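You operate a simulated robot arm through the tools that you are given. There is no shell and no other tool. Be economical: measure what you need, move in short steps, check, and stop when the job is done.

The job below is to be done with a simulated two-armed robot. You get a single attempt, and the scene is never put back.

JOB
Switch the machine off and put the red knob plate in the upper drawer.
Fine: vacuum lever off, then power knob off, before the plate goes away; close the drawer and pull the slotted lid shut.

The check looks at the end state, three seconds after you hand in, the way a careful person would. Anything else that was tipped, shoved, dropped, spilled or broken makes it a failure. Lids that push on must go on centred and level and be pressed home; caps that screw on are set level and turned clockwise until they are tight.

ROBOT AND FRAMES
Two 6-joint arms with two-finger grippers on one trunk, on a base that drives. Base frame: it is fixed to the floor where the robot stands at the start and does not move with it; the origin is under the middle of the robot, x ahead of it, y to its left, z up. Lengths are in m, angles in rad, forces in N, time in s.
The left shoulder is at the start at [0.07, 0.148, 1.259], the right one opposite. With the tool pointing down near the work surface each hand reaches from about 0.54 to 0.64 m from the robot's upright axis, wherever it stands, measured 20 degrees to its own side. Places, roughly: inside of the upper drawer of the machine [0.7, 0.2, 0.6]; power knob [0.8, 0.9, 1.2]; slotted lid [1, 0.5, 1]; upper drawer of the machine [0.6, 0.2, 0.7]; vacuum lever [0.7, 0, 1]. Payload 2.69 kg a hand.
The TCP of each hand is the grasp point between the finger pads, 0.02 m short of the fingertips. In the tool frame z runs along the fingers and y along their closing line. Largest opening 0.1 m; the body of the gripper starts 0.063 m behind the TCP.
Orientation is told as [roll, pitch, yaw] about the base's x, y, z axes, in that order, counted from this pose: with the fingers straight down and closing along the base's y, the tool's x points along the base's -x, its y along +y and its z along -z.

CONTROLS
- The arms move only by the tool jog_arm. It takes "left_deltas", "right_deltas" or both (then of equal length, played together; a hand with none holds still); each is a list of rows, each an object (a shift or turn left out is 0, a gripper value left out holds the last) with "grip": the closure, from 0 (fully open) to 1 (shut); "offset": the shift along the tool's x, y, z in units of 30 mm (1.0 is 30 mm), a list of three; "rotation": the turn, a rotation vector about the tool's x, y, z in units of 6 degrees (1.0 is 6 degrees), a list of three. In form: [{"grip": grip, "offset": [dx, dy, dz], "rotation": [wx, wy, wz]}, ...]. A call has 1 to 12 rows; each row shifts and turns the commanded pose from where the row before left it, along the tool's axes as they then stand. A call with a number of a shift or a turn outside -1 to 1 is refused whole. A row lasts 0.2 s, in which the tool goes at most 0.05 m and 0.15 rad; a call with a longer step from one row to the next is refused whole, and so is a gripper value outside its range. Where a pose cannot be reached the arm comes as near as it can. A force on the tool above 90 N (or 10 N above the force at the start of the call, whichever is more), or a blocked arm, ends the call early, and 0.2 s more pass. The fingers move at their own pace (about 0.045 m/s each) and stop on an object; they squeeze with about 32 N. The grip force told is the motor's: it shows also when the fingers shut on nothing. Time passes only in rows, and 0.2 s behind the last, so rows that do not move let the fingers close. It gives the time, the measured TCP pose, the force on the tool (base axes), the opening and the grip force at its end, in the units of the frame above (readings bear some noise), with the torque about the TCP (base axes, N m) and any sound that the robot's microphone picked up.
- Cameras (640 x 400 px; columns grow to the right, rows downward): "scene" is now at [0.1233, 0.0299, 1.4699]; the picture's right is [0.36, -0.93, 0.00], its down [-0.69, -0.26, -0.68] and it looks along [0.63, 0.24, -0.74] (base axes); focal length 214 px, centre (320, 200). "left" rides on the left gripper at [0.07, 0.019, -0.099] in its tool frame; the picture's right is [-0.26, 0.97, 0.00], its down [-0.75, -0.20, -0.63] and it looks along [-0.61, -0.16, 0.78] (tool axes); focal length 230 px, centre (320, 200). "right" rides on the right gripper at [0.07, -0.019, -0.099] in its tool frame; the picture's right is [0.26, 0.97, 0.00], its down [-0.75, 0.20, -0.63] and it looks along [-0.61, 0.16, 0.78] (tool axes); focal length 230 px, centre (320, 200). There is no depth. A picture from a camera that has moved, and an enlarged one, comes with that camera's place and axes in the base frame and with its lens.
- capture(camera): a new picture of that camera. The clock stands still meanwhile.
- raise_lower(by): slides the trunk up (or, below 0, down) by that many m; the arms and the scene camera ride with it, the base frame stays. It gives what a move gives, with no picture.
- base_move(legs): drives the robot by 1 to 6 legs, each [ahead, turn to the left] in m and rad, along the robot's own axes; the way and the turn of a leg run together, so that a leg with both is an arc; at most 1.5 m and 3.142 rad a leg. The arms and the cameras ride along, it lands a little off, and it stops where it bumps. It gives what a move gives.
- head_to(pan, tilt): turns the head with the scene camera to pan (to the left, within 1.501 rad either way) and tilt (down, from -0.506 to 1.204), counted from straight ahead of the robot. It gives what a move gives.
- zoom(camera, box): a new picture of the part [left, top, right, bottom] of that camera's present view, enlarged. The clock stands still meanwhile.
- job_done(): hands the job in; it is judged then, once.

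Work in short steps. Places have to be worked out from the pictures, the camera data and where the tool is seen: move nearer, look again, correct. Check each grasp and each placing, and mend what went wrong. You have 120 turns and 88 pictures in all, those below and enlarged ones among them. Open the grippers and draw the arms clear of the work before you hand the job in, unless the task says otherwise; then end with one line.

The tools are called after "Call:" by a JSON object that holds its "op" and its "data". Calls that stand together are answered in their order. jog_arm: Moves the arms, as the interface text tells. Its arguments: {"type":"object","properties":{"left_deltas":{"type":"array","items":{"type":"object","properties":{"grip":{"type":"number"},"offset":{"type":"array","items":{"type":"number"}},"rotation":{"type":"array","items":{"type":"number"}}}}},"right_deltas":{"type":"array","items":{"type":"object","properties":{"grip":{"type":"number"},"offset":{"type":"array","items":{"type":"number"}},"rotation":{"type":"array","items":{"type":"number"}}}}}},"required":[]} The other tools are called the same way: raise_lower (by) slides the trunk up or down; base_move (legs) drives the base; head_to (pan, tilt) turns the head that bears the scene camera; capture (camera) takes a picture; zoom (camera, box) takes an enlarged picture of a part of a camera's view; job_done () hands the job in.

At the start:

```text
clock: 0.0
left_ee_pos: [0.3399, 0.3343, 1.1951]
left_tool_rot: [-0.001, 0.0, 0.002]
left_ft_force: [-0.9, 1.2, 0.2]
left_ft_torque: [-0.01, -0.01, 0.02]
left_opening: 0.1
left_gripper_force: 0.1
right_ee_pos: [0.5273, -0.0039, 1.2895]
right_tool_rot: [-0.001, -0.001, 0.0]
right_ft_force: [0.0, -0.9, 0.8]
right_ft_torque: [0.0, 0.0, -0.01]
right_opening: 0.1003
right_gripper_force: 0.0
trunk travel left (down, up): [-0.817, 0.123]
robot x, y, heading: [0.0004, -0.0031, -0.001]
head pan, tilt: [0.365, 0.827]
```

scene: 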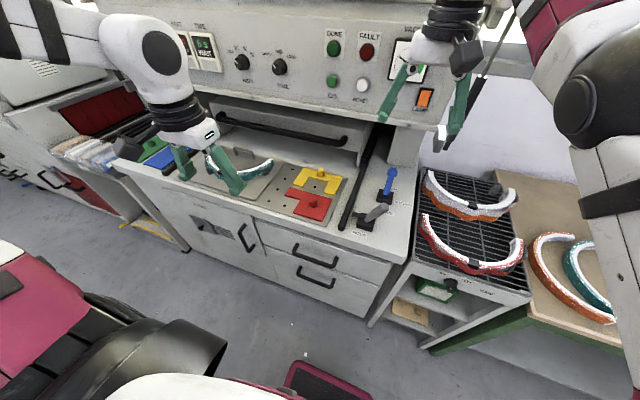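
right: 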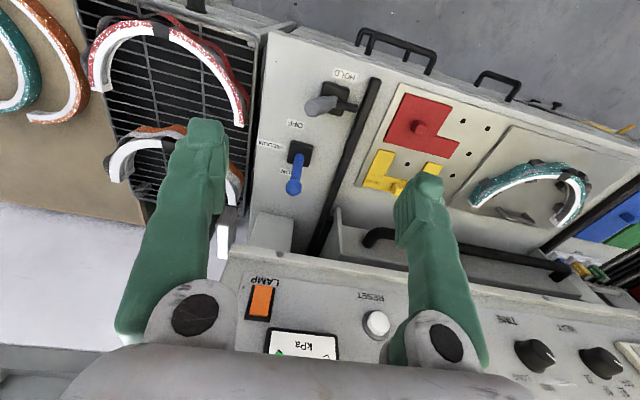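
left: 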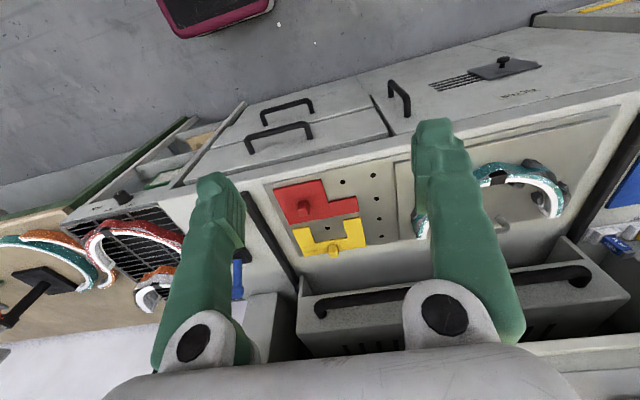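

The pictures show the machine with a blue vacuum lever, the red plate and two small drawers on the front. I'll enlarge the panel and turn the head left to look for the power knob.

Call:
{"op": "zoom", "data": {"camera": "scene", "box": [160, 0, 480, 200]}}

Call:
{"op": "zoom", "data": {"camera": "scene", "box": [180, 120, 440, 320]}}

Call:
{"op": "head_to", "data": {"pan": 0.8, "tilt": 0.45}}

Call:
{"op": "capture", "data": {"camera": "scene"}}

```text
2.00 times, centred on (320, 100) of scene
camera zoom: at [0.1233, 0.0299, 1.4699], right [0.36, -0.93, 0.0], down [-0.69, -0.26, -0.68], along [0.63, 0.24, -0.74], focal length 429 px, centre (320, 400)
```

zoom: 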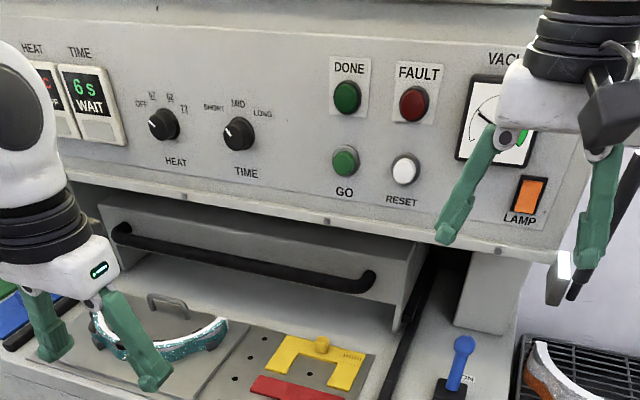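

```text
2.00 times, centred on (310, 220) of scene
camera zoom: at [0.1233, 0.0299, 1.4699], right [0.36, -0.93, 0.0], down [-0.69, -0.26, -0.68], along [0.63, 0.24, -0.74], focal length 429 px, centre (340, 160)
```

zoom: 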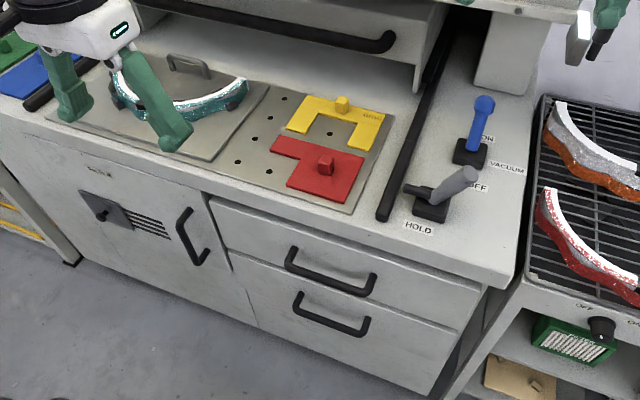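

```text
clock: 0.9
left_ee_pos: [0.3388, 0.3351, 1.1944]
left_tool_rot: [0.0, 0.0, 0.0]
left_ft_force: [0.2, -0.1, 1.1]
left_ft_torque: [-0.03, 0.0, 0.0]
left_opening: 0.0997
left_gripper_force: 0.0
right_ee_pos: [0.5259, -0.0058, 1.2899]
right_tool_rot: [0.0, 0.0, 0.001]
right_ft_force: [-0.7, -0.4, -0.3]
right_ft_torque: [-0.02, -0.02, -0.02]
right_opening: 0.1002
right_gripper_force: 0.2
trunk travel left (down, up): [-0.817, 0.123]
robot x, y, heading: [0.0014, -0.0045, 0.002]
head pan, tilt: [0.799, 0.45]
```

```text
82 pictures are left
camera scene: at [0.1133, 0.0674, 1.5024], right [0.72, -0.7, 0.0], down [-0.3, -0.31, -0.9], along [0.63, 0.64, -0.44], focal length 214 px, centre (320, 200)
```

scene: 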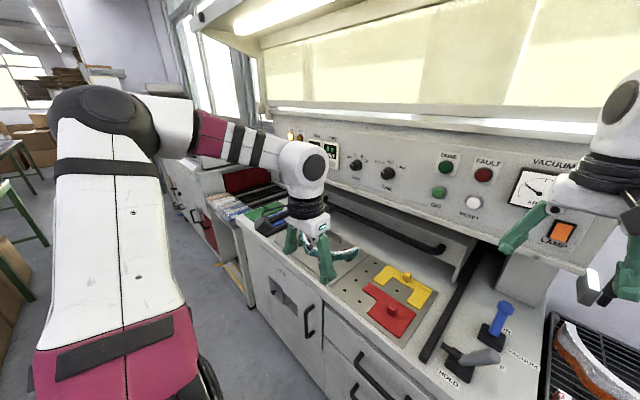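

The left arm hides the left end of the panel. I'll enlarge what can be seen there.

Call:
{"op": "zoom", "data": {"camera": "scene", "box": [160, 100, 480, 300]}}

Call:
{"op": "zoom", "data": {"camera": "scene", "box": [160, 110, 300, 200]}}

```text
2.00 times, centred on (320, 200) of scene
camera zoom: at [0.1133, 0.0674, 1.5024], right [0.72, -0.7, 0.0], down [-0.3, -0.31, -0.9], along [0.63, 0.64, -0.44], focal length 429 px, centre (320, 200)
```

zoom: 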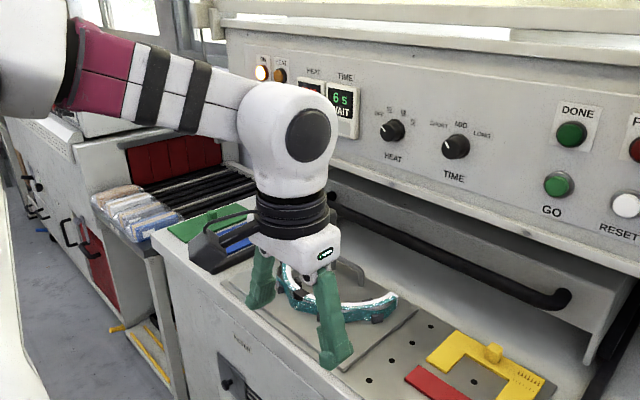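

```text
4.44 times, centred on (230, 155) of scene
camera zoom: at [0.1133, 0.0674, 1.5024], right [0.72, -0.7, 0.0], down [-0.3, -0.31, -0.9], along [0.63, 0.64, -0.44], focal length 953 px, centre (720, 400)
```

zoom: 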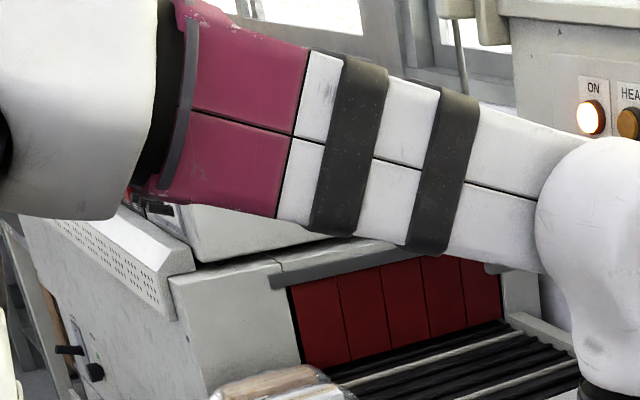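

The power knob is probably hidden by the left arm. I'll enlarge the wrist views to identify the slotted thing under the panel.

Call:
{"op": "zoom", "data": {"camera": "left", "box": [230, 220, 640, 400]}}

Call:
{"op": "zoom", "data": {"camera": "right", "box": [230, 40, 640, 300]}}

```text
1.56 times, centred on (435, 310) of left
camera zoom: at [0.2699, 0.3537, 1.2932], right [0.26, 0.97, 0.0], down [0.75, -0.2, 0.63], along [0.61, -0.16, -0.78], focal length 359 px, centre (140, 28)
```

zoom: 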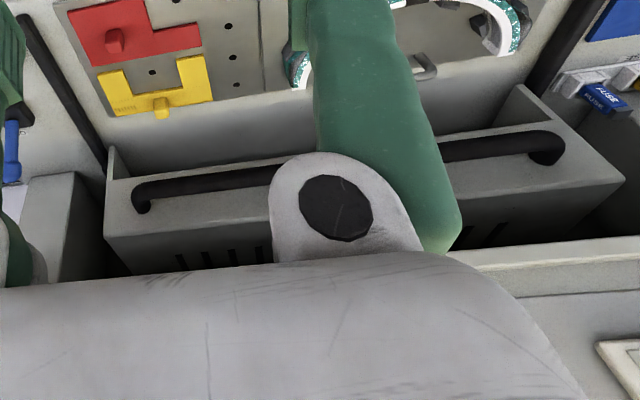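

```text
1.54 times, centred on (435, 170) of right
camera zoom: at [0.4573, -0.0231, 1.3909], right [-0.26, 0.97, 0.0], down [0.75, 0.2, 0.63], along [0.61, 0.16, -0.78], focal length 354 px, centre (143, 246)
```

zoom: 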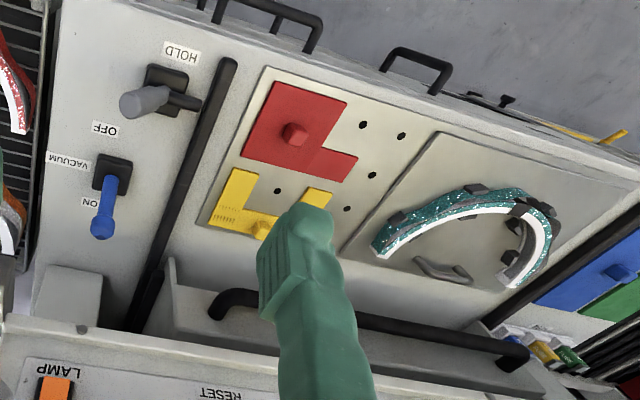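

The slotted thing is the hood with the black bar handle, which runs on the two black rails. The vacuum lever's ball works out at about (0.76, 0.00, 0.977) and leans to ON. I'll look down to see how much room the base has.

Call:
{"op": "head_to", "data": {"pan": 0.0, "tilt": 1.1}}

Call:
{"op": "capture", "data": {"camera": "scene"}}

```text
clock: 2.0
left_ee_pos: [0.341, 0.3352, 1.1944]
left_tool_rot: [-0.001, -0.001, 0.0]
left_ft_force: [-0.9, 0.4, -0.2]
left_ft_torque: [-0.03, -0.02, -0.01]
left_opening: 0.0999
left_gripper_force: 0.0
right_ee_pos: [0.5267, -0.0043, 1.2902]
right_tool_rot: [-0.001, 0.0, 0.0]
right_ft_force: [0.1, 0.1, 0.7]
right_ft_torque: [-0.02, 0.0, 0.0]
right_opening: 0.1
right_gripper_force: 0.0
trunk travel left (down, up): [-0.817, 0.123]
robot x, y, heading: [-0.0001, -0.002, 0.001]
head pan, tilt: [0.0, 1.1]
```

```text
77 pictures are left
camera scene: at [0.1123, 0.0018, 1.4504], right [0.0, -1.0, 0.0], down [-0.89, 0.0, -0.45], along [0.45, 0.0, -0.89], focal length 214 px, centre (320, 200)
```

scene: 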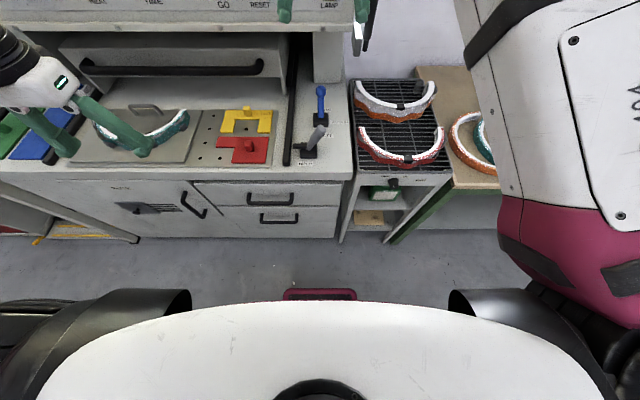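

The counter's front edge is near x≈0.48 and the panel face near x≈0.78, so the lever needs a hand tilted about 45° forward. I'll drive ahead 0.1 m and tilt the right hand, half closing it.

Call:
{"op": "base_move", "data": {"legs": [[0.1, 0.0]]}}

Call:
{"op": "jog_arm", "data": {"right_deltas": [{"grip": 0.4, "offset": [1, 0, 0]}, {"offset": [1, 0, 0]}, {"offset": [1, 0, 0]}, {"rotation": [0, -1, 0]}, {"rotation": [0, -1, 0]}, {"rotation": [0, -1, 0]}, {"rotation": [0, -1, 0]}, {"rotation": [0, -1, 0]}, {"rotation": [0, -1, 0]}, {"rotation": [0, -1, 0]}, {"rotation": [0, -0.5, 0]}]}}

Call:
{"op": "capture", "data": {"camera": "right"}}

Call:
{"op": "capture", "data": {"camera": "scene"}}

```text
clock: 3.2
left_ee_pos: [0.4388, 0.3344, 1.1947]
left_tool_rot: [-0.001, -0.01, -0.005]
left_ft_force: [0.8, -0.6, 0.2]
left_ft_torque: [0.01, 0.16, -0.03]
left_opening: 0.1
left_gripper_force: 0.0
right_ee_pos: [0.6314, 0.0041, 1.299]
right_tool_rot: [-0.004, -0.005, -0.001]
right_ft_force: [0.5, 0.3, 0.0]
right_ft_torque: [-0.05, 0.09, -0.02]
right_opening: 0.0999
right_gripper_force: 0.0
trunk travel left (down, up): [-0.817, 0.123]
robot x, y, heading: [0.0996, 0.0018, -0.007]
head pan, tilt: [0.0, 1.1]
```

```text
clock: 5.6
left_ee_pos: [0.4285, 0.3333, 1.1973]
left_tool_rot: [0.001, -0.019, -0.007]
left_ft_force: [0.6, 0.3, -0.1]
left_ft_torque: [0.02, 0.0, 0.0]
left_opening: 0.1
left_gripper_force: 0.1
right_ee_pos: [0.6882, 0.0687, 1.3697]
right_tool_rot: [0.046, -0.616, 0.004]
right_ft_force: [0.5, -0.1, 0.3]
right_ft_torque: [-0.02, -0.02, -0.01]
right_opening: 0.0599
right_gripper_force: 0.0
right hand out of reach, approached as far as the arm can: row 1, 2, 3, 4, 5, 6, 7, 8, 9, 10, 11
trunk travel left (down, up): [-0.817, 0.123]
robot x, y, heading: [0.103, 0.003, -0.001]
head pan, tilt: [0.0, 1.1]
```

```text
76 pictures are left
camera right: at [0.5747, 0.0454, 1.4105], right [-0.24, 0.96, -0.11], down [0.24, 0.17, 0.95], along [0.94, 0.2, -0.28], focal length 230 px, centre (320, 200)
```

right: 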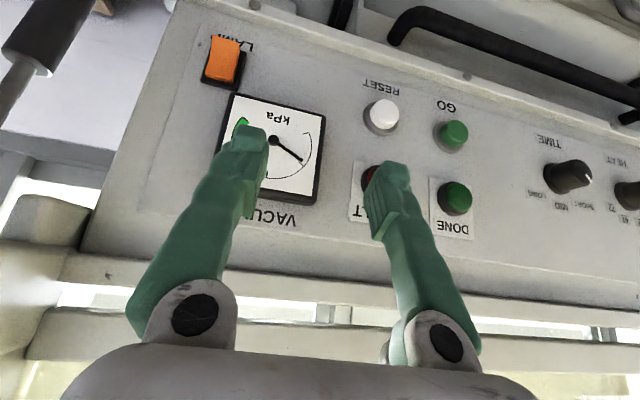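

```text
75 pictures are left
camera scene: at [0.2128, 0.0022, 1.4504], right [0.0, -1.0, 0.0], down [-0.89, 0.0, -0.45], along [0.45, 0.0, -0.89], focal length 214 px, centre (320, 200)
```

scene: 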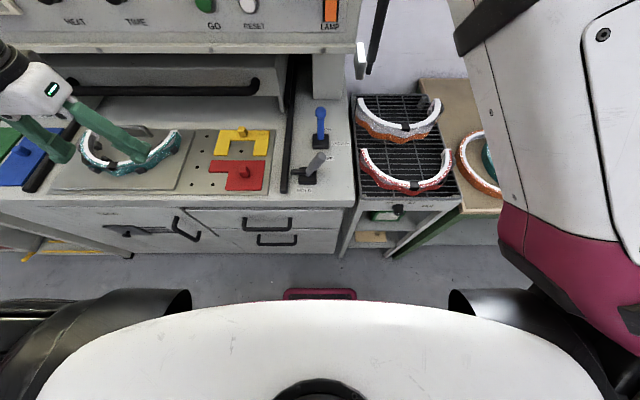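

The right hand had been pulled in closer than it can reach. I'll lower the commanded pose straight down in front of the panel and see whether the arm catches up.

Call:
{"op": "jog_arm", "data": {"right_deltas": [{"offset": [0.8, 0, 0.8]}, {"offset": [0.8, 0, 0.8]}, {"offset": [0.8, 0, 0.8]}, {}]}}

```text
clock: 6.6
left_ee_pos: [0.4285, 0.3323, 1.1977]
left_tool_rot: [0.0, -0.019, -0.004]
left_ft_force: [-0.5, 0.8, 0.8]
left_ft_torque: [-0.01, 0.01, -0.02]
left_opening: 0.0999
left_gripper_force: 0.1
right_ee_pos: [0.6857, 0.0767, 1.3657]
right_tool_rot: [0.048, -0.615, 0.003]
right_ft_force: [0.1, 0.3, 0.3]
right_ft_torque: [-0.01, 0.03, -0.01]
right_opening: 0.0601
right_gripper_force: 0.0
right hand out of reach, approached as far as the arm can: row 1, 2, 3
trunk travel left (down, up): [-0.817, 0.123]
robot x, y, heading: [0.1, -0.0007, 0.0]
head pan, tilt: [0.0, 1.1]
```

The arm did not follow. I'll shift the commanded pose forward and down, as the fold seems to be the limit.

Call:
{"op": "jog_arm", "data": {"right_deltas": [{"offset": [-0.7, 0, 0.7]}, {"offset": [-0.7, 0, 0.7]}, {"offset": [0.8, 0, 0.8]}, {"offset": [0.8, 0, 0.8]}, {}]}}

```text
clock: 7.8
left_ee_pos: [0.4275, 0.3332, 1.1978]
left_tool_rot: [0.0, -0.02, -0.005]
left_ft_force: [-0.4, 0.5, 0.4]
left_ft_torque: [0.04, -0.02, -0.01]
left_opening: 0.1005
left_gripper_force: 0.0
right_ee_pos: [0.6861, 0.0761, 1.3643]
right_tool_rot: [0.048, -0.615, 0.004]
right_ft_force: [0.3, 0.5, 0.2]
right_ft_torque: [0.01, -0.03, 0.02]
right_opening: 0.0601
right_gripper_force: 0.0
right hand out of reach, approached as far as the arm can: row 1, 2, 3, 4
trunk travel left (down, up): [-0.817, 0.123]
robot x, y, heading: [0.1006, 0.0031, 0.002]
head pan, tilt: [0.0, 1.1]
```

Still stuck, so a joint limit is likely. I'll turn the hand back toward vertical to free it.

Call:
{"op": "jog_arm", "data": {"right_deltas": [{"rotation": [0, 1, 0]}, {"rotation": [0, 1, 0]}, {"rotation": [0, 1, 0]}, {"rotation": [0, 1, 0]}, {}]}}

```text
clock: 9.0
left_ee_pos: [0.4278, 0.3331, 1.1981]
left_tool_rot: [-0.001, -0.019, -0.006]
left_ft_force: [-0.3, 0.2, -0.2]
left_ft_torque: [-0.04, 0.02, -0.01]
left_opening: 0.1001
left_gripper_force: 0.0
right_ee_pos: [0.6339, 0.0326, 1.3317]
right_tool_rot: [0.027, -0.203, 0.016]
right_ft_force: [-0.3, -0.1, -0.2]
right_ft_torque: [0.01, 0.01, -0.01]
right_opening: 0.0598
right_gripper_force: 0.1
right hand out of reach, approached as far as the arm can: row 1, 2, 3, 4
trunk travel left (down, up): [-0.817, 0.123]
robot x, y, heading: [0.0995, -0.0023, 0.001]
head pan, tilt: [0.0, 1.1]
```

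The command restarts from the measured pose. I'll try moving down at the present small tilt.

Call:
{"op": "jog_arm", "data": {"right_deltas": [{"offset": [0, 0, 1]}, {"offset": [0, 0, 1]}, {"offset": [0, 0, 1]}, {}]}}

```text
clock: 10.0
left_ee_pos: [0.4273, 0.3335, 1.1979]
left_tool_rot: [-0.002, -0.021, -0.005]
left_ft_force: [0.0, -0.9, 0.8]
left_ft_torque: [-0.01, -0.04, 0.0]
left_opening: 0.0999
left_gripper_force: 0.1
right_ee_pos: [0.6658, 0.0443, 1.25]
right_tool_rot: [0.025, -0.2, 0.016]
right_ft_force: [0.0, -0.5, -0.5]
right_ft_torque: [-0.02, -0.03, -0.01]
right_opening: 0.0601
right_gripper_force: 0.0
right hand out of reach, approached as far as the arm can: row 1, 2, 3
trunk travel left (down, up): [-0.817, 0.123]
robot x, y, heading: [0.1013, -0.0012, 0.001]
head pan, tilt: [0.0, 1.1]
```

It moves, but it is being pushed outward, so the arm is at its inner reach. I'll back the base 0.1 m, then tilt again with more arm extension.

Call:
{"op": "base_move", "data": {"legs": [[-0.1, 0.0]]}}

Call:
{"op": "jog_arm", "data": {"right_deltas": [{"offset": [-0.8, -0.4, 0.8]}, {"offset": [-0.8, -0.4, 0.8]}, {"offset": [0, 0, 1]}, {"offset": [0, 0, 1], "rotation": [0, -1, 0]}, {"rotation": [0, -1, 0]}, {"rotation": [0, -1, 0]}, {"rotation": [0, -1, 0]}, {}]}}

```text
clock: 11.1
left_ee_pos: [0.342, 0.3334, 1.1936]
left_tool_rot: [0.002, -0.007, -0.004]
left_ft_force: [-0.5, 1.1, 1.4]
left_ft_torque: [-0.05, -0.01, 0.01]
left_opening: 0.1
left_gripper_force: 0.0
right_ee_pos: [0.5807, 0.0438, 1.2435]
right_tool_rot: [0.026, -0.192, 0.013]
right_ft_force: [-0.8, 0.1, 0.9]
right_ft_torque: [0.02, 0.03, -0.02]
right_opening: 0.06
right_gripper_force: 0.0
trunk travel left (down, up): [-0.817, 0.123]
robot x, y, heading: [0.0024, 0.0004, -0.007]
head pan, tilt: [0.0, 1.1]
```

```text
clock: 12.9
left_ee_pos: [0.3287, 0.3317, 1.1974]
left_tool_rot: [0.001, -0.019, -0.004]
left_ft_force: [0.3, 0.0, 0.7]
left_ft_torque: [0.0, -0.01, 0.03]
left_opening: 0.0999
left_gripper_force: 0.0
right_ee_pos: [0.6999, -0.0312, 1.1983]
right_tool_rot: [0.074, -0.604, 0.0]
right_ft_force: [-0.9, -0.3, 0.2]
right_ft_torque: [-0.03, -0.01, 0.04]
right_opening: 0.0598
right_gripper_force: 0.1
right hand out of reach, approached as far as the arm can: row 1, 2, 4, 5, 6, 7
trunk travel left (down, up): [-0.817, 0.123]
robot x, y, heading: [0.0, 0.0046, -0.006]
head pan, tilt: [0.0, 1.1]
```

The tilt is now about 35°, which is enough to clear the panel. I'll go straight down about 0.13 m and look.

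Call:
{"op": "jog_arm", "data": {"right_deltas": [{"offset": [0.69, 0.2, 1]}, {"offset": [0.69, 0.2, 1]}, {"offset": [0.69, 0.2, 1]}, {"offset": [0.69, 0.2, 1]}, {}]}}

Call:
{"op": "capture", "data": {"camera": "right"}}

Call:
{"op": "capture", "data": {"camera": "scene"}}

```text
clock: 14.1
left_ee_pos: [0.3289, 0.3316, 1.1979]
left_tool_rot: [0.001, -0.02, -0.006]
left_ft_force: [-0.2, -0.2, 0.0]
left_ft_torque: [-0.02, 0.04, 0.0]
left_opening: 0.1001
left_gripper_force: 0.1
right_ee_pos: [0.7027, -0.0341, 1.193]
right_tool_rot: [0.075, -0.611, 0.0]
right_ft_force: [-0.5, -0.2, -0.4]
right_ft_torque: [-0.03, -0.02, 0.0]
right_opening: 0.06
right_gripper_force: 0.0
right hand out of reach, approached as far as the arm can: row 1, 2, 3, 4
trunk travel left (down, up): [-0.817, 0.123]
robot x, y, heading: [0.0018, -0.0015, -0.002]
head pan, tilt: [0.0, 1.1]
```

```text
74 pictures are left
camera right: at [0.59, -0.06, 1.2347], right [-0.25, 0.96, -0.09], down [0.25, 0.15, 0.96], along [0.94, 0.22, -0.28], focal length 230 px, centre (320, 200)
```

right: 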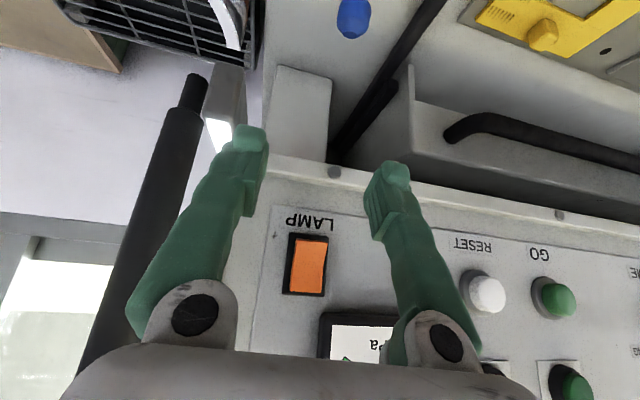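

```text
73 pictures are left
camera scene: at [0.1139, 0.0011, 1.4503], right [0.0, -1.0, 0.0], down [-0.89, 0.0, -0.45], along [0.45, 0.0, -0.89], focal length 214 px, centre (320, 200)
```

scene: 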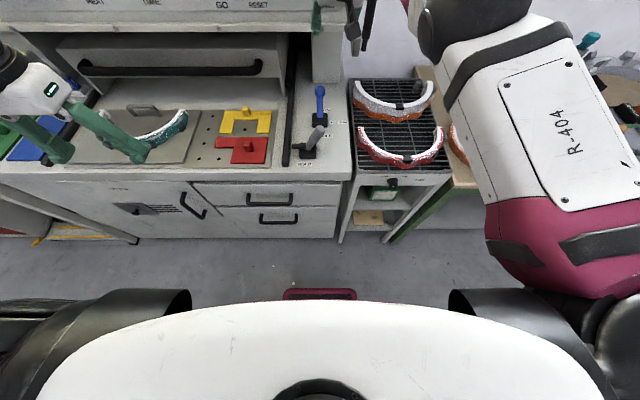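

Both times the tilt stopped near 0.61 rad, so it is a wrist limit. Instead I'll carry this arm pose down with the trunk; the hold lever's tip is about 0.13 m under the gripper there, so it stays clear. First I shift y to line up with the ball.

Call:
{"op": "jog_arm", "data": {"right_deltas": [{"grip": 0.2, "offset": [0, 1, 0]}, {}]}}

Call:
{"op": "raise_lower", "data": {"by": -0.17}}

Call:
{"op": "capture", "data": {"camera": "right"}}

```text
clock: 14.7
left_ee_pos: [0.3291, 0.3325, 1.198]
left_tool_rot: [0.002, -0.019, -0.005]
left_ft_force: [-0.8, 1.3, 1.1]
left_ft_torque: [-0.01, -0.03, -0.02]
left_opening: 0.1001
left_gripper_force: 0.2
right_ee_pos: [0.7029, -0.0337, 1.1926]
right_tool_rot: [0.073, -0.609, 0.0]
right_ft_force: [-0.6, 0.7, -0.5]
right_ft_torque: [-0.02, 0.02, 0.02]
right_opening: 0.0802
right_gripper_force: 0.0
right hand out of reach, approached as far as the arm can: row 1
trunk travel left (down, up): [-0.817, 0.123]
robot x, y, heading: [0.0006, -0.0014, -0.006]
head pan, tilt: [0.0, 1.1]
```

```text
clock: 16.6
left_ee_pos: [0.3284, 0.3319, 1.0291]
left_tool_rot: [0.002, -0.02, -0.006]
left_ft_force: [-0.5, -0.7, 0.2]
left_ft_torque: [0.01, 0.02, 0.02]
left_opening: 0.0999
left_gripper_force: 0.1
right_ee_pos: [0.7035, -0.034, 1.0247]
right_tool_rot: [0.074, -0.611, 0.001]
right_ft_force: [0.2, -0.7, -0.3]
right_ft_torque: [0.02, 0.03, 0.02]
right_opening: 0.0801
right_gripper_force: 0.0
trunk travel left (down, up): [-0.647, 0.293]
robot x, y, heading: [-0.0002, 0.0001, 0.001]
head pan, tilt: [0.0, 1.1]
```

```text
72 pictures are left
camera right: at [0.5899, -0.0599, 1.0648], right [-0.25, 0.96, -0.09], down [0.25, 0.15, 0.96], along [0.94, 0.22, -0.28], focal length 230 px, centre (320, 200)
```

right: 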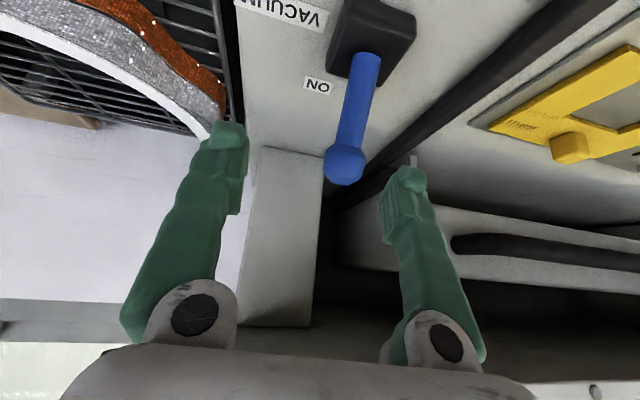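

The ball triangulates to (0.76, −0.001, 0.98) again. I'll ease the tilt by 6° to leave the limit and shift +y and forward a little, still above ball height.

Call:
{"op": "jog_arm", "data": {"right_deltas": [{"rotation": [0, 0.8, 0]}, {"offset": [0, 0.6, 0]}, {"offset": [0, 0.5, 0]}, {}]}}

```text
clock: 17.6
left_ee_pos: [0.3296, 0.3316, 1.0284]
left_tool_rot: [0.001, -0.019, -0.005]
left_ft_force: [-0.7, -0.1, 0.4]
left_ft_torque: [0.02, 0.01, 0.02]
left_opening: 0.1
left_gripper_force: 0.0
right_ee_pos: [0.6822, -0.0156, 1.0231]
right_tool_rot: [0.073, -0.526, 0.006]
right_ft_force: [-0.2, -0.4, -0.3]
right_ft_torque: [0.02, 0.02, 0.01]
right_opening: 0.0798
right_gripper_force: 0.0
right hand out of reach, approached as far as the arm can: row 1, 2, 3
trunk travel left (down, up): [-0.647, 0.293]
robot x, y, heading: [0.0026, 0.0005, -0.002]
head pan, tilt: [0.0, 1.1]
```

It was actually at outer reach (0.68–0.70 m from the axis). I'll drive 0.08 m nearer so the ball is inside the working range, then correct y.

Call:
{"op": "base_move", "data": {"legs": [[0.08, 0.0]]}}

Call:
{"op": "jog_arm", "data": {"right_deltas": [{"offset": [0, 0.5, 0]}, {}]}}

Call:
{"op": "capture", "data": {"camera": "right"}}

```text
clock: 18.7
left_ee_pos: [0.3977, 0.3332, 1.0317]
left_tool_rot: [-0.001, -0.035, -0.005]
left_ft_force: [0.0, -0.2, 0.0]
left_ft_torque: [-0.05, 0.03, -0.01]
left_opening: 0.0999
left_gripper_force: 0.1
right_ee_pos: [0.7544, -0.0104, 1.033]
right_tool_rot: [0.068, -0.542, 0.013]
right_ft_force: [-2.0, -0.9, 0.7]
right_ft_torque: [-0.02, -0.07, -0.03]
right_opening: 0.0803
right_gripper_force: 0.1
trunk travel left (down, up): [-0.647, 0.293]
robot x, y, heading: [0.0835, 0.0019, -0.003]
head pan, tilt: [0.0, 1.1]
```

```text
clock: 19.3
left_ee_pos: [0.402, 0.3328, 1.0315]
left_tool_rot: [-0.001, -0.029, -0.004]
left_ft_force: [-0.7, -0.8, -0.5]
left_ft_torque: [-0.02, -0.04, -0.03]
left_opening: 0.0998
left_gripper_force: 0.0
right_ee_pos: [0.7543, 0.0018, 1.0297]
right_tool_rot: [0.073, -0.538, 0.01]
right_ft_force: [-1.0, 0.0, 0.3]
right_ft_torque: [0.01, -0.02, 0.02]
right_opening: 0.08
right_gripper_force: 0.1
right hand out of reach, approached as far as the arm can: row 1
trunk travel left (down, up): [-0.647, 0.293]
robot x, y, heading: [0.0828, -0.0006, 0.002]
head pan, tilt: [0.0, 1.1]
```

```text
71 pictures are left
camera right: at [0.6451, -0.0256, 1.079], right [-0.27, 0.96, -0.07], down [0.31, 0.16, 0.94], along [0.91, 0.23, -0.34], focal length 230 px, centre (320, 200)
```

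right: 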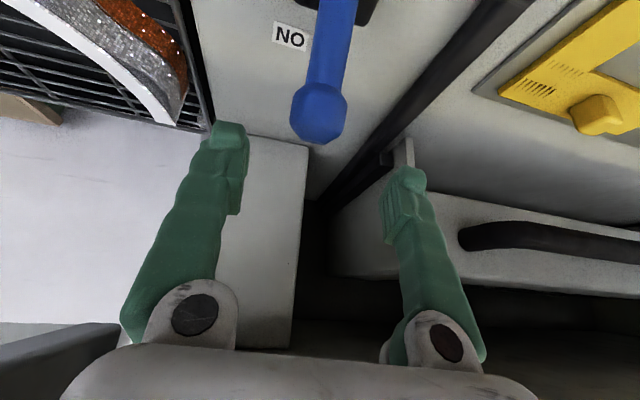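

Aligned over the ball, which sits about 0.05 m below the TCP. I'll lower the trunk 0.05 m and close.

Call:
{"op": "raise_lower", "data": {"by": -0.052}}

Call:
{"op": "jog_arm", "data": {"right_deltas": [{"grip": 1.0}, {}, {}, {}]}}

Call:
{"op": "capture", "data": {"camera": "right"}}

```text
clock: 20.2
left_ee_pos: [0.4048, 0.3325, 0.978]
left_tool_rot: [0.0, -0.029, -0.004]
left_ft_force: [-1.0, 0.6, 0.5]
left_ft_torque: [0.02, -0.01, 0.01]
left_opening: 0.1001
left_gripper_force: 0.0
right_ee_pos: [0.7578, 0.0011, 0.9762]
right_tool_rot: [0.072, -0.537, 0.01]
right_ft_force: [0.0, -0.9, 1.3]
right_ft_torque: [0.0, -0.02, -0.01]
right_opening: 0.0799
right_gripper_force: 0.1
trunk travel left (down, up): [-0.595, 0.345]
robot x, y, heading: [0.0817, 0.0012, -0.004]
head pan, tilt: [0.0, 1.1]
```

```text
clock: 21.2
left_ee_pos: [0.4055, 0.3296, 0.9795]
left_tool_rot: [0.001, -0.025, -0.006]
left_ft_force: [0.4, -0.2, 0.2]
left_ft_torque: [-0.02, -0.01, -0.02]
left_opening: 0.1
left_gripper_force: 0.2
right_ee_pos: [0.7567, -0.0016, 0.9744]
right_tool_rot: [0.074, -0.532, 0.006]
right_ft_force: [1.0, -8.8, -1.8]
right_ft_torque: [-0.14, -0.11, -0.19]
right_opening: 0.0291
right_gripper_force: 29.6
trunk travel left (down, up): [-0.595, 0.345]
robot x, y, heading: [0.0863, -0.0024, -0.007]
head pan, tilt: [0.0, 1.1]
```

```text
70 pictures are left
camera right: at [0.6478, -0.0288, 1.0248], right [-0.27, 0.96, -0.07], down [0.32, 0.16, 0.94], along [0.91, 0.23, -0.35], focal length 230 px, centre (320, 200)
```

right: 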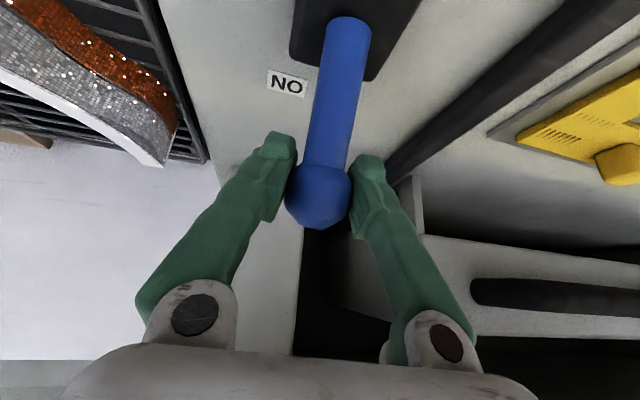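

The ball is gripped (29 mm). I'll pull it toward −x, to the OFF side, in small steps while watching the force.

Call:
{"op": "jog_arm", "data": {"right_deltas": [{"offset": [0.43, 0, -0.3]}, {"offset": [0.43, 0, -0.26]}, {"offset": [0.43, 0, -0.26]}, {}]}}

```text
clock: 22.2
left_ee_pos: [0.4055, 0.3296, 0.9801]
left_tool_rot: [0.002, -0.026, -0.005]
left_ft_force: [0.3, -0.2, 0.0]
left_ft_torque: [-0.02, 0.01, -0.01]
left_opening: 0.0997
left_gripper_force: 0.1
right_ee_pos: [0.7581, -0.0027, 0.9755]
right_tool_rot: [0.075, -0.533, 0.01]
right_ft_force: [2.0, -13.4, -2.9]
right_ft_torque: [-0.14, -0.18, -0.19]
right_opening: 0.0286
right_gripper_force: 44.5
right hand out of reach, approached as far as the arm can: row 1, 2, 3
trunk travel left (down, up): [-0.595, 0.345]
robot x, y, heading: [0.081, 0.0023, -0.003]
head pan, tilt: [0.0, 1.1]
```

The arm refuses at this tilt, so I'll pull the lever with the base instead, backing up 0.035 m.

Call:
{"op": "base_move", "data": {"legs": [[-0.035, 0.0]]}}

Call:
{"op": "capture", "data": {"camera": "right"}}

```text
clock: 23.1
left_ee_pos: [0.3672, 0.3298, 0.98]
left_tool_rot: [0.003, -0.028, -0.007]
left_ft_force: [-0.1, 0.5, 0.0]
left_ft_torque: [-0.01, 0.0, 0.01]
left_opening: 0.1
left_gripper_force: 0.0
right_ee_pos: [0.7161, -0.0015, 0.9747]
right_tool_rot: [0.076, -0.527, 0.009]
right_ft_force: [-10.6, -12.8, -2.2]
right_ft_torque: [0.63, 0.81, 0.3]
right_opening: 0.0266
right_gripper_force: 44.8
trunk travel left (down, up): [-0.595, 0.345]
robot x, y, heading: [0.0428, 0.0009, -0.004]
head pan, tilt: [0.0, 1.1]
```

```text
69 pictures are left
camera right: at [0.608, -0.0287, 1.0252], right [-0.27, 0.96, -0.07], down [0.32, 0.16, 0.93], along [0.91, 0.23, -0.35], focal length 230 px, centre (320, 200)
```

right: 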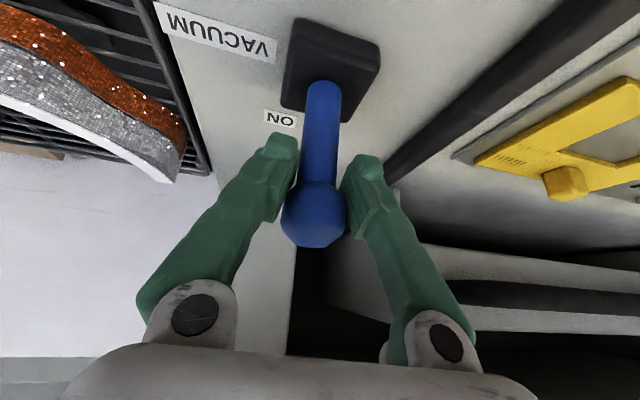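

The lever is now about vertical; I'll keep going 0.04 m further.

Call:
{"op": "base_move", "data": {"legs": [[-0.04, 0.0]]}}

Call:
{"op": "capture", "data": {"camera": "right"}}

```text
clock: 24.0
left_ee_pos: [0.3329, 0.3305, 0.9771]
left_tool_rot: [0.002, -0.02, -0.009]
left_ft_force: [1.1, 0.2, -0.5]
left_ft_torque: [0.02, 0.05, -0.03]
left_opening: 0.1003
left_gripper_force: 0.0
right_ee_pos: [0.6831, -0.0025, 0.9684]
right_tool_rot: [0.072, -0.515, 0.007]
right_ft_force: [0.5, -1.2, 0.2]
right_ft_torque: [0.03, 0.05, 0.0]
right_opening: 0.0
right_gripper_force: 30.0
trunk travel left (down, up): [-0.595, 0.345]
robot x, y, heading: [0.0072, -0.0039, -0.003]
head pan, tilt: [0.0, 1.1]
```

```text
68 pictures are left
camera right: at [0.5746, -0.0284, 1.0207], right [-0.26, 0.96, -0.07], down [0.33, 0.16, 0.93], along [0.9, 0.22, -0.36], focal length 230 px, centre (320, 200)
```

right: 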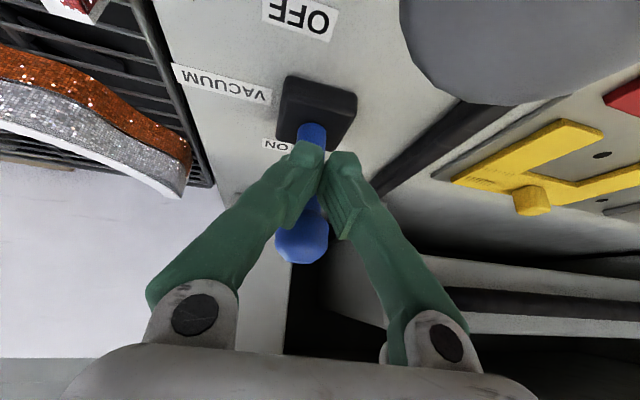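

The fingers slipped off and the lever sprang back to ON. I'll hook it from behind instead with the fingers shut: up, forward over the ball, down, then back.

Call:
{"op": "raise_lower", "data": {"by": 0.07}}

Call:
{"op": "base_move", "data": {"legs": [[0.123, 0.0]]}}

Call:
{"op": "capture", "data": {"camera": "right"}}

```text
clock: 25.1
left_ee_pos: [0.3313, 0.332, 1.0482]
left_tool_rot: [0.003, -0.023, -0.007]
left_ft_force: [0.5, -1.0, 0.2]
left_ft_torque: [-0.01, 0.01, 0.0]
left_opening: 0.0999
left_gripper_force: 0.1
right_ee_pos: [0.6806, -0.0008, 1.0428]
right_tool_rot: [0.069, -0.522, 0.006]
right_ft_force: [-0.4, -0.2, -1.1]
right_ft_torque: [-0.01, -0.04, -0.03]
right_opening: 0.0
right_gripper_force: 29.5
trunk travel left (down, up): [-0.665, 0.275]
robot x, y, heading: [0.0079, -0.0018, -0.007]
head pan, tilt: [0.0, 1.1]
```

```text
clock: 26.2
left_ee_pos: [0.4328, 0.3288, 1.0469]
left_tool_rot: [0.0, -0.025, -0.009]
left_ft_force: [0.3, 0.4, -0.2]
left_ft_torque: [0.0, -0.02, 0.0]
left_opening: 0.1
left_gripper_force: 0.0
right_ee_pos: [0.7744, -0.0018, 1.0374]
right_tool_rot: [0.072, -0.493, -0.001]
right_ft_force: [-0.2, 0.0, -0.1]
right_ft_torque: [0.02, 0.03, 0.01]
right_opening: 0.0
right_gripper_force: 29.3
trunk travel left (down, up): [-0.665, 0.275]
robot x, y, heading: [0.1076, -0.0017, -0.007]
head pan, tilt: [0.0, 1.1]
stopped in leg 1: the force on the tool passed its limit at 148 N (the readings are from after the stop); the commanded pose is now the measured one
```

```text
67 pictures are left
camera right: at [0.6676, -0.0268, 1.092], right [-0.26, 0.96, -0.06], down [0.36, 0.15, 0.92], along [0.9, 0.22, -0.38], focal length 230 px, centre (320, 200)
```

right: 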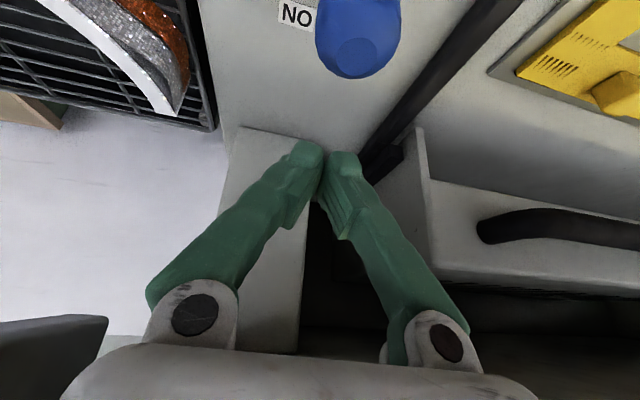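

Something met resistance (148 N). I'll look with the head camera before moving any more.

Call:
{"op": "head_to", "data": {"pan": 0.0, "tilt": 0.5}}

Call:
{"op": "capture", "data": {"camera": "scene"}}

```text
clock: 27.2
left_ee_pos: [0.4319, 0.3305, 1.0477]
left_tool_rot: [0.002, -0.025, -0.01]
left_ft_force: [-0.5, -0.4, -0.3]
left_ft_torque: [0.01, 0.01, 0.0]
left_opening: 0.1001
left_gripper_force: 0.1
right_ee_pos: [0.774, -0.0007, 1.0387]
right_tool_rot: [0.071, -0.495, 0.0]
right_ft_force: [-0.1, -0.4, 0.1]
right_ft_torque: [-0.02, 0.02, 0.0]
right_opening: 0.0001
right_gripper_force: 29.0
trunk travel left (down, up): [-0.665, 0.275]
robot x, y, heading: [0.107, 0.0007, -0.004]
head pan, tilt: [0.0, 0.499]
```

```text
66 pictures are left
camera scene: at [0.2472, 0.0004, 1.3459], right [-0.01, -1.0, 0.0], down [-0.48, 0.0, -0.88], along [0.88, -0.01, -0.48], focal length 214 px, centre (320, 200)
```

scene: 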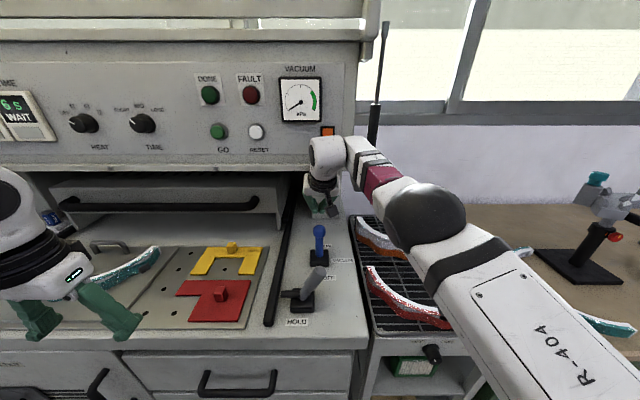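

Comparing both views, the ball now stands at about (0.725, 0, 0.99), so the lever stayed near vertical and wasn't sprung back. My fingers are already above and behind it. I'll back off the panel a little and lower behind the ball.

Call:
{"op": "base_move", "data": {"legs": [[-0.008, 0.0]]}}

Call:
{"op": "raise_lower", "data": {"by": -0.07}}

Call:
{"op": "capture", "data": {"camera": "right"}}

```text
clock: 28.0
left_ee_pos: [0.4264, 0.3314, 1.0467]
left_tool_rot: [0.002, -0.025, -0.01]
left_ft_force: [0.4, 0.2, -1.2]
left_ft_torque: [0.0, 0.05, 0.01]
left_opening: 0.0998
left_gripper_force: 0.1
right_ee_pos: [0.7688, -0.0015, 1.0384]
right_tool_rot: [0.071, -0.494, 0.001]
right_ft_force: [0.5, 0.6, 0.6]
right_ft_torque: [0.02, 0.01, 0.0]
right_opening: 0.0
right_gripper_force: 29.2
trunk travel left (down, up): [-0.665, 0.275]
robot x, y, heading: [0.1008, -0.0018, -0.009]
head pan, tilt: [0.0, 0.499]
```

```text
clock: 29.1
left_ee_pos: [0.4242, 0.3312, 0.9775]
left_tool_rot: [0.0, -0.025, -0.011]
left_ft_force: [0.1, 0.6, -0.4]
left_ft_torque: [0.03, 0.01, 0.0]
left_opening: 0.1001
left_gripper_force: 0.0
right_ee_pos: [0.7665, -0.0017, 0.9694]
right_tool_rot: [0.072, -0.495, -0.002]
right_ft_force: [0.1, -0.6, -0.7]
right_ft_torque: [-0.01, 0.0, -0.01]
right_opening: 0.0
right_gripper_force: 29.0
trunk travel left (down, up): [-0.595, 0.345]
robot x, y, heading: [0.0995, -0.0036, -0.006]
head pan, tilt: [0.0, 0.499]
```

```text
65 pictures are left
camera right: at [0.6588, -0.0264, 1.0226], right [-0.26, 0.96, -0.06], down [0.36, 0.15, 0.92], along [0.9, 0.22, -0.38], focal length 230 px, centre (320, 200)
```

right: 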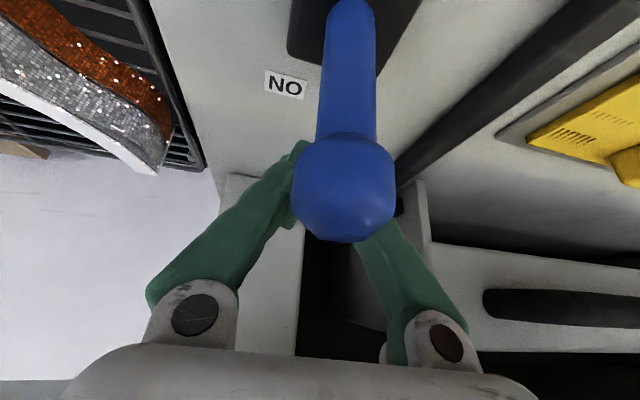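

The shut fingers are now behind the ball. I'll back up 0.05 m and check.

Call:
{"op": "base_move", "data": {"legs": [[-0.05, 0.0]]}}

Call:
{"op": "capture", "data": {"camera": "right"}}

Call:
{"op": "zoom", "data": {"camera": "scene", "box": [220, 140, 440, 340]}}

```text
clock: 30.0
left_ee_pos: [0.3761, 0.3306, 0.9771]
left_tool_rot: [0.001, -0.024, -0.011]
left_ft_force: [-0.2, -0.3, -0.4]
left_ft_torque: [0.0, -0.01, 0.03]
left_opening: 0.1
left_gripper_force: 0.0
right_ee_pos: [0.7178, -0.0018, 0.9689]
right_tool_rot: [0.072, -0.496, -0.003]
right_ft_force: [11.5, 0.5, 7.2]
right_ft_torque: [-0.19, 0.03, -0.1]
right_opening: 0.006
right_gripper_force: 29.8
trunk travel left (down, up): [-0.595, 0.345]
robot x, y, heading: [0.0505, -0.0027, -0.003]
head pan, tilt: [0.0, 0.499]
```

```text
64 pictures are left
camera right: at [0.6106, -0.0262, 1.0225], right [-0.26, 0.96, -0.06], down [0.35, 0.15, 0.92], along [0.9, 0.22, -0.38], focal length 230 px, centre (320, 200)
```

right: 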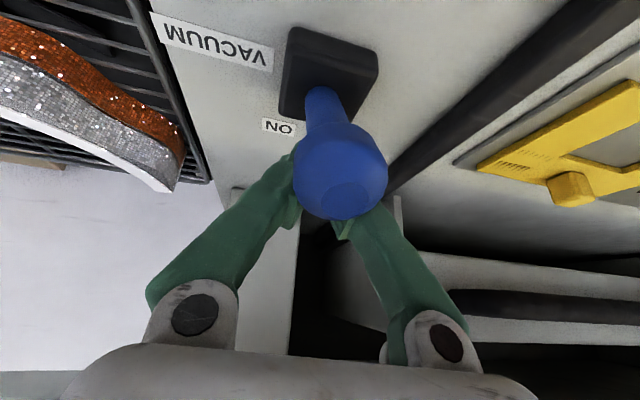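

```text
2.00 times, centred on (330, 240) of scene
camera zoom: at [0.1912, 0.0011, 1.2759], right [-0.01, -1.0, 0.0], down [-0.48, 0.0, -0.88], along [0.88, -0.01, -0.48], focal length 429 px, centre (300, 120)
```

zoom: 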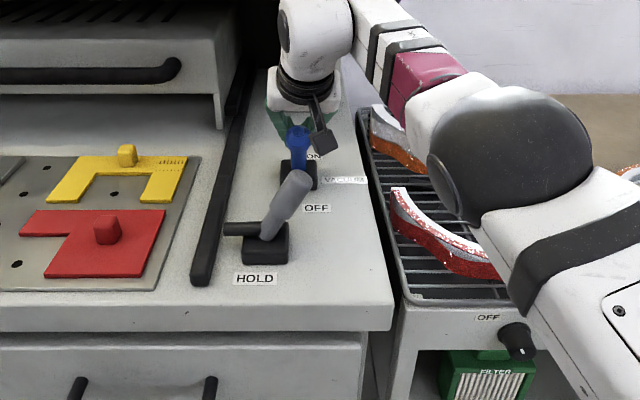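

The ball is now near x≈0.69 and the lever leans to OFF with 11 N on the hand. The wrist camera is close to the hold lever's tip, so I'll raise 0.015 m and pull a further 0.015 m.

Call:
{"op": "raise_lower", "data": {"by": 0.015}}

Call:
{"op": "base_move", "data": {"legs": [[-0.015, 0.0]]}}

Call:
{"op": "capture", "data": {"camera": "right"}}

Call:
{"op": "zoom", "data": {"camera": "scene", "box": [270, 180, 380, 280]}}

```text
clock: 30.6
left_ee_pos: [0.3743, 0.3295, 0.993]
left_tool_rot: [0.002, -0.027, -0.009]
left_ft_force: [0.9, 1.3, -0.3]
left_ft_torque: [0.01, 0.04, 0.0]
left_opening: 0.1001
left_gripper_force: 0.1
right_ee_pos: [0.7178, -0.0014, 0.9837]
right_tool_rot: [0.071, -0.497, -0.002]
right_ft_force: [-0.2, -0.9, 0.1]
right_ft_torque: [-0.02, -0.02, -0.02]
right_opening: 0.0
right_gripper_force: 29.4
trunk travel left (down, up): [-0.61, 0.33]
robot x, y, heading: [0.0491, -0.0005, -0.008]
head pan, tilt: [0.0, 0.499]
```

```text
clock: 31.4
left_ee_pos: [0.3646, 0.3304, 0.9909]
left_tool_rot: [0.002, -0.018, -0.012]
left_ft_force: [-0.1, -0.8, -0.2]
left_ft_torque: [0.01, 0.01, 0.03]
left_opening: 0.1
left_gripper_force: 0.1
right_ee_pos: [0.7127, -0.0028, 0.9849]
right_tool_rot: [0.076, -0.509, -0.004]
right_ft_force: [36.3, -0.7, 15.2]
right_ft_torque: [-0.46, 0.03, -0.15]
right_opening: 0.0058
right_gripper_force: 29.5
trunk travel left (down, up): [-0.61, 0.33]
robot x, y, heading: [0.0339, 0.0031, -0.009]
head pan, tilt: [0.0, 0.499]
```

```text
62 pictures are left
camera right: at [0.6027, -0.0272, 1.0368], right [-0.26, 0.96, -0.06], down [0.34, 0.15, 0.93], along [0.9, 0.22, -0.37], focal length 230 px, centre (320, 200)
```

right: 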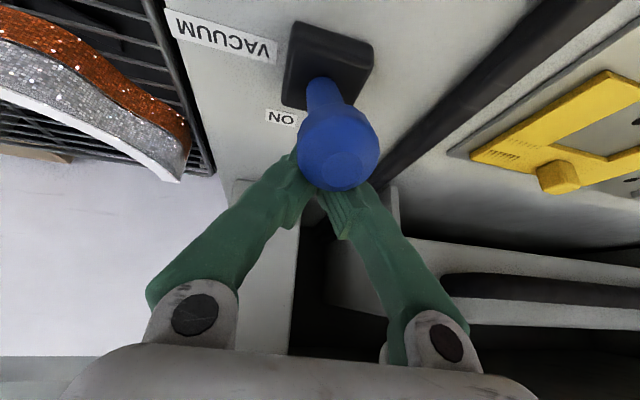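

```text
4.00 times, centred on (325, 230) of scene
camera zoom: at [0.1827, 0.0007, 1.2903], right [-0.01, -1.0, 0.0], down [-0.48, 0.0, -0.87], along [0.87, -0.01, -0.48], focal length 858 px, centre (300, 80)
```

zoom: 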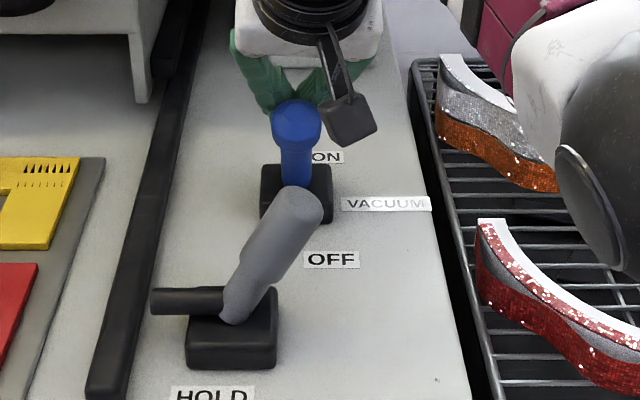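

The force rose to 36 N while the ball stayed at x≈0.685, the mirror of the ON position about vertical, so the lever is at its OFF stop. I'll relax forward, lift clear and read the gauge.

Call:
{"op": "base_move", "data": {"legs": [[0.02, 0.0]]}}

Call:
{"op": "raise_lower", "data": {"by": 0.1}}

Call:
{"op": "base_move", "data": {"legs": [[-0.2, 0.0]]}}

Call:
{"op": "capture", "data": {"camera": "scene"}}

```text
clock: 32.2
left_ee_pos: [0.3769, 0.3297, 0.9939]
left_tool_rot: [0.002, -0.03, -0.009]
left_ft_force: [0.1, -0.6, -0.5]
left_ft_torque: [0.01, -0.05, 0.02]
left_opening: 0.1002
left_gripper_force: 0.1
right_ee_pos: [0.7222, -0.0024, 0.9904]
right_tool_rot: [0.076, -0.518, -0.002]
right_ft_force: [-0.2, 0.1, 0.5]
right_ft_torque: [0.02, -0.03, 0.04]
right_opening: 0.0
right_gripper_force: 29.4
trunk travel left (down, up): [-0.61, 0.33]
robot x, y, heading: [0.0544, 0.0012, -0.007]
head pan, tilt: [0.0, 0.499]
```

```text
clock: 33.5
left_ee_pos: [0.3803, 0.3303, 1.0928]
left_tool_rot: [0.002, -0.025, -0.011]
left_ft_force: [0.0, 0.1, -0.5]
left_ft_torque: [-0.03, 0.02, 0.01]
left_opening: 0.0999
left_gripper_force: 0.0
right_ee_pos: [0.7255, -0.0008, 1.0885]
right_tool_rot: [0.075, -0.514, -0.004]
right_ft_force: [-1.0, -0.3, 0.0]
right_ft_torque: [-0.04, 0.01, 0.01]
right_opening: 0.0
right_gripper_force: 29.3
trunk travel left (down, up): [-0.71, 0.23]
robot x, y, heading: [0.0552, 0.0027, -0.006]
head pan, tilt: [0.0, 0.499]
```

```text
clock: 35.1
left_ee_pos: [0.1887, 0.3313, 1.0917]
left_tool_rot: [0.001, -0.024, -0.012]
left_ft_force: [0.6, -0.9, 0.0]
left_ft_torque: [0.01, 0.05, 0.02]
left_opening: 0.1003
left_gripper_force: 0.1
right_ee_pos: [0.5333, -0.0004, 1.0865]
right_tool_rot: [0.075, -0.51, -0.005]
right_ft_force: [1.1, -0.3, -0.3]
right_ft_torque: [0.01, 0.05, 0.01]
right_opening: 0.0001
right_gripper_force: 29.6
trunk travel left (down, up): [-0.71, 0.23]
robot x, y, heading: [-0.14, -0.0002, -0.003]
head pan, tilt: [0.0, 0.499]
```

```text
60 pictures are left
camera scene: at [0.0041, 0.0019, 1.3906], right [-0.01, -1.0, 0.0], down [-0.48, 0.0, -0.88], along [0.88, -0.01, -0.48], focal length 214 px, centre (320, 200)
```

scene: 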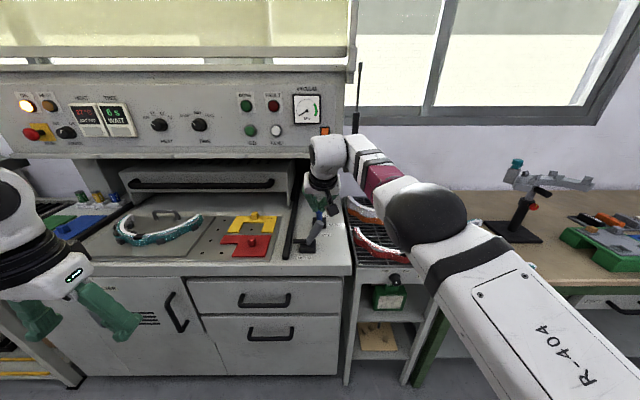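

From here the left end of the panel shows. I'll enlarge the panel's left end and the gauge with the lever.

Call:
{"op": "zoom", "data": {"camera": "scene", "box": [0, 80, 140, 168]}}

Call:
{"op": "zoom", "data": {"camera": "scene", "box": [230, 80, 370, 260]}}

```text
4.55 times, centred on (70, 124) of scene
camera zoom: at [0.0041, 0.0019, 1.3906], right [-0.01, -1.0, 0.0], down [-0.48, 0.0, -0.88], along [0.88, -0.01, -0.48], focal length 975 px, centre (1456, 546)
```

zoom: 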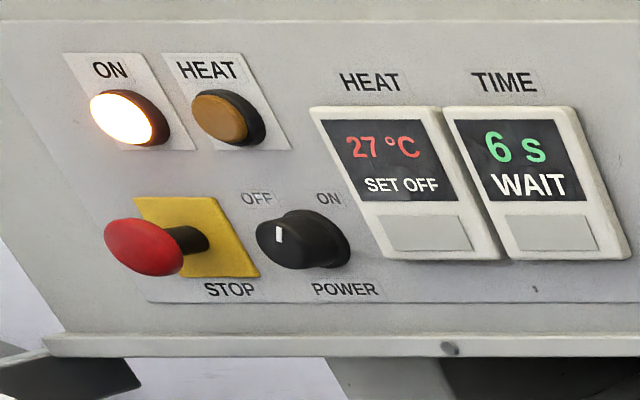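

```text
2.22 times, centred on (300, 170) of scene
camera zoom: at [0.0041, 0.0019, 1.3906], right [-0.01, -1.0, 0.0], down [-0.48, 0.0, -0.88], along [0.88, -0.01, -0.48], focal length 477 px, centre (364, 267)
```

zoom: 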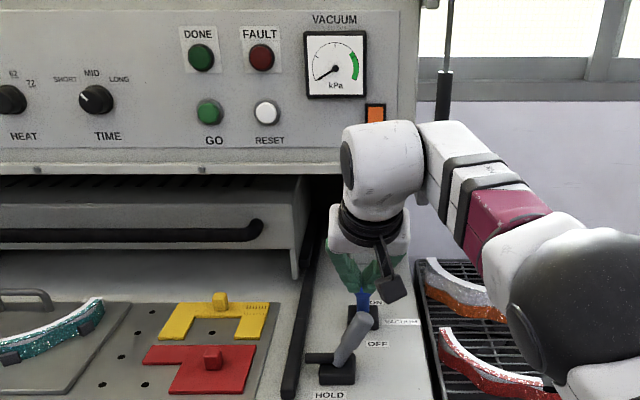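

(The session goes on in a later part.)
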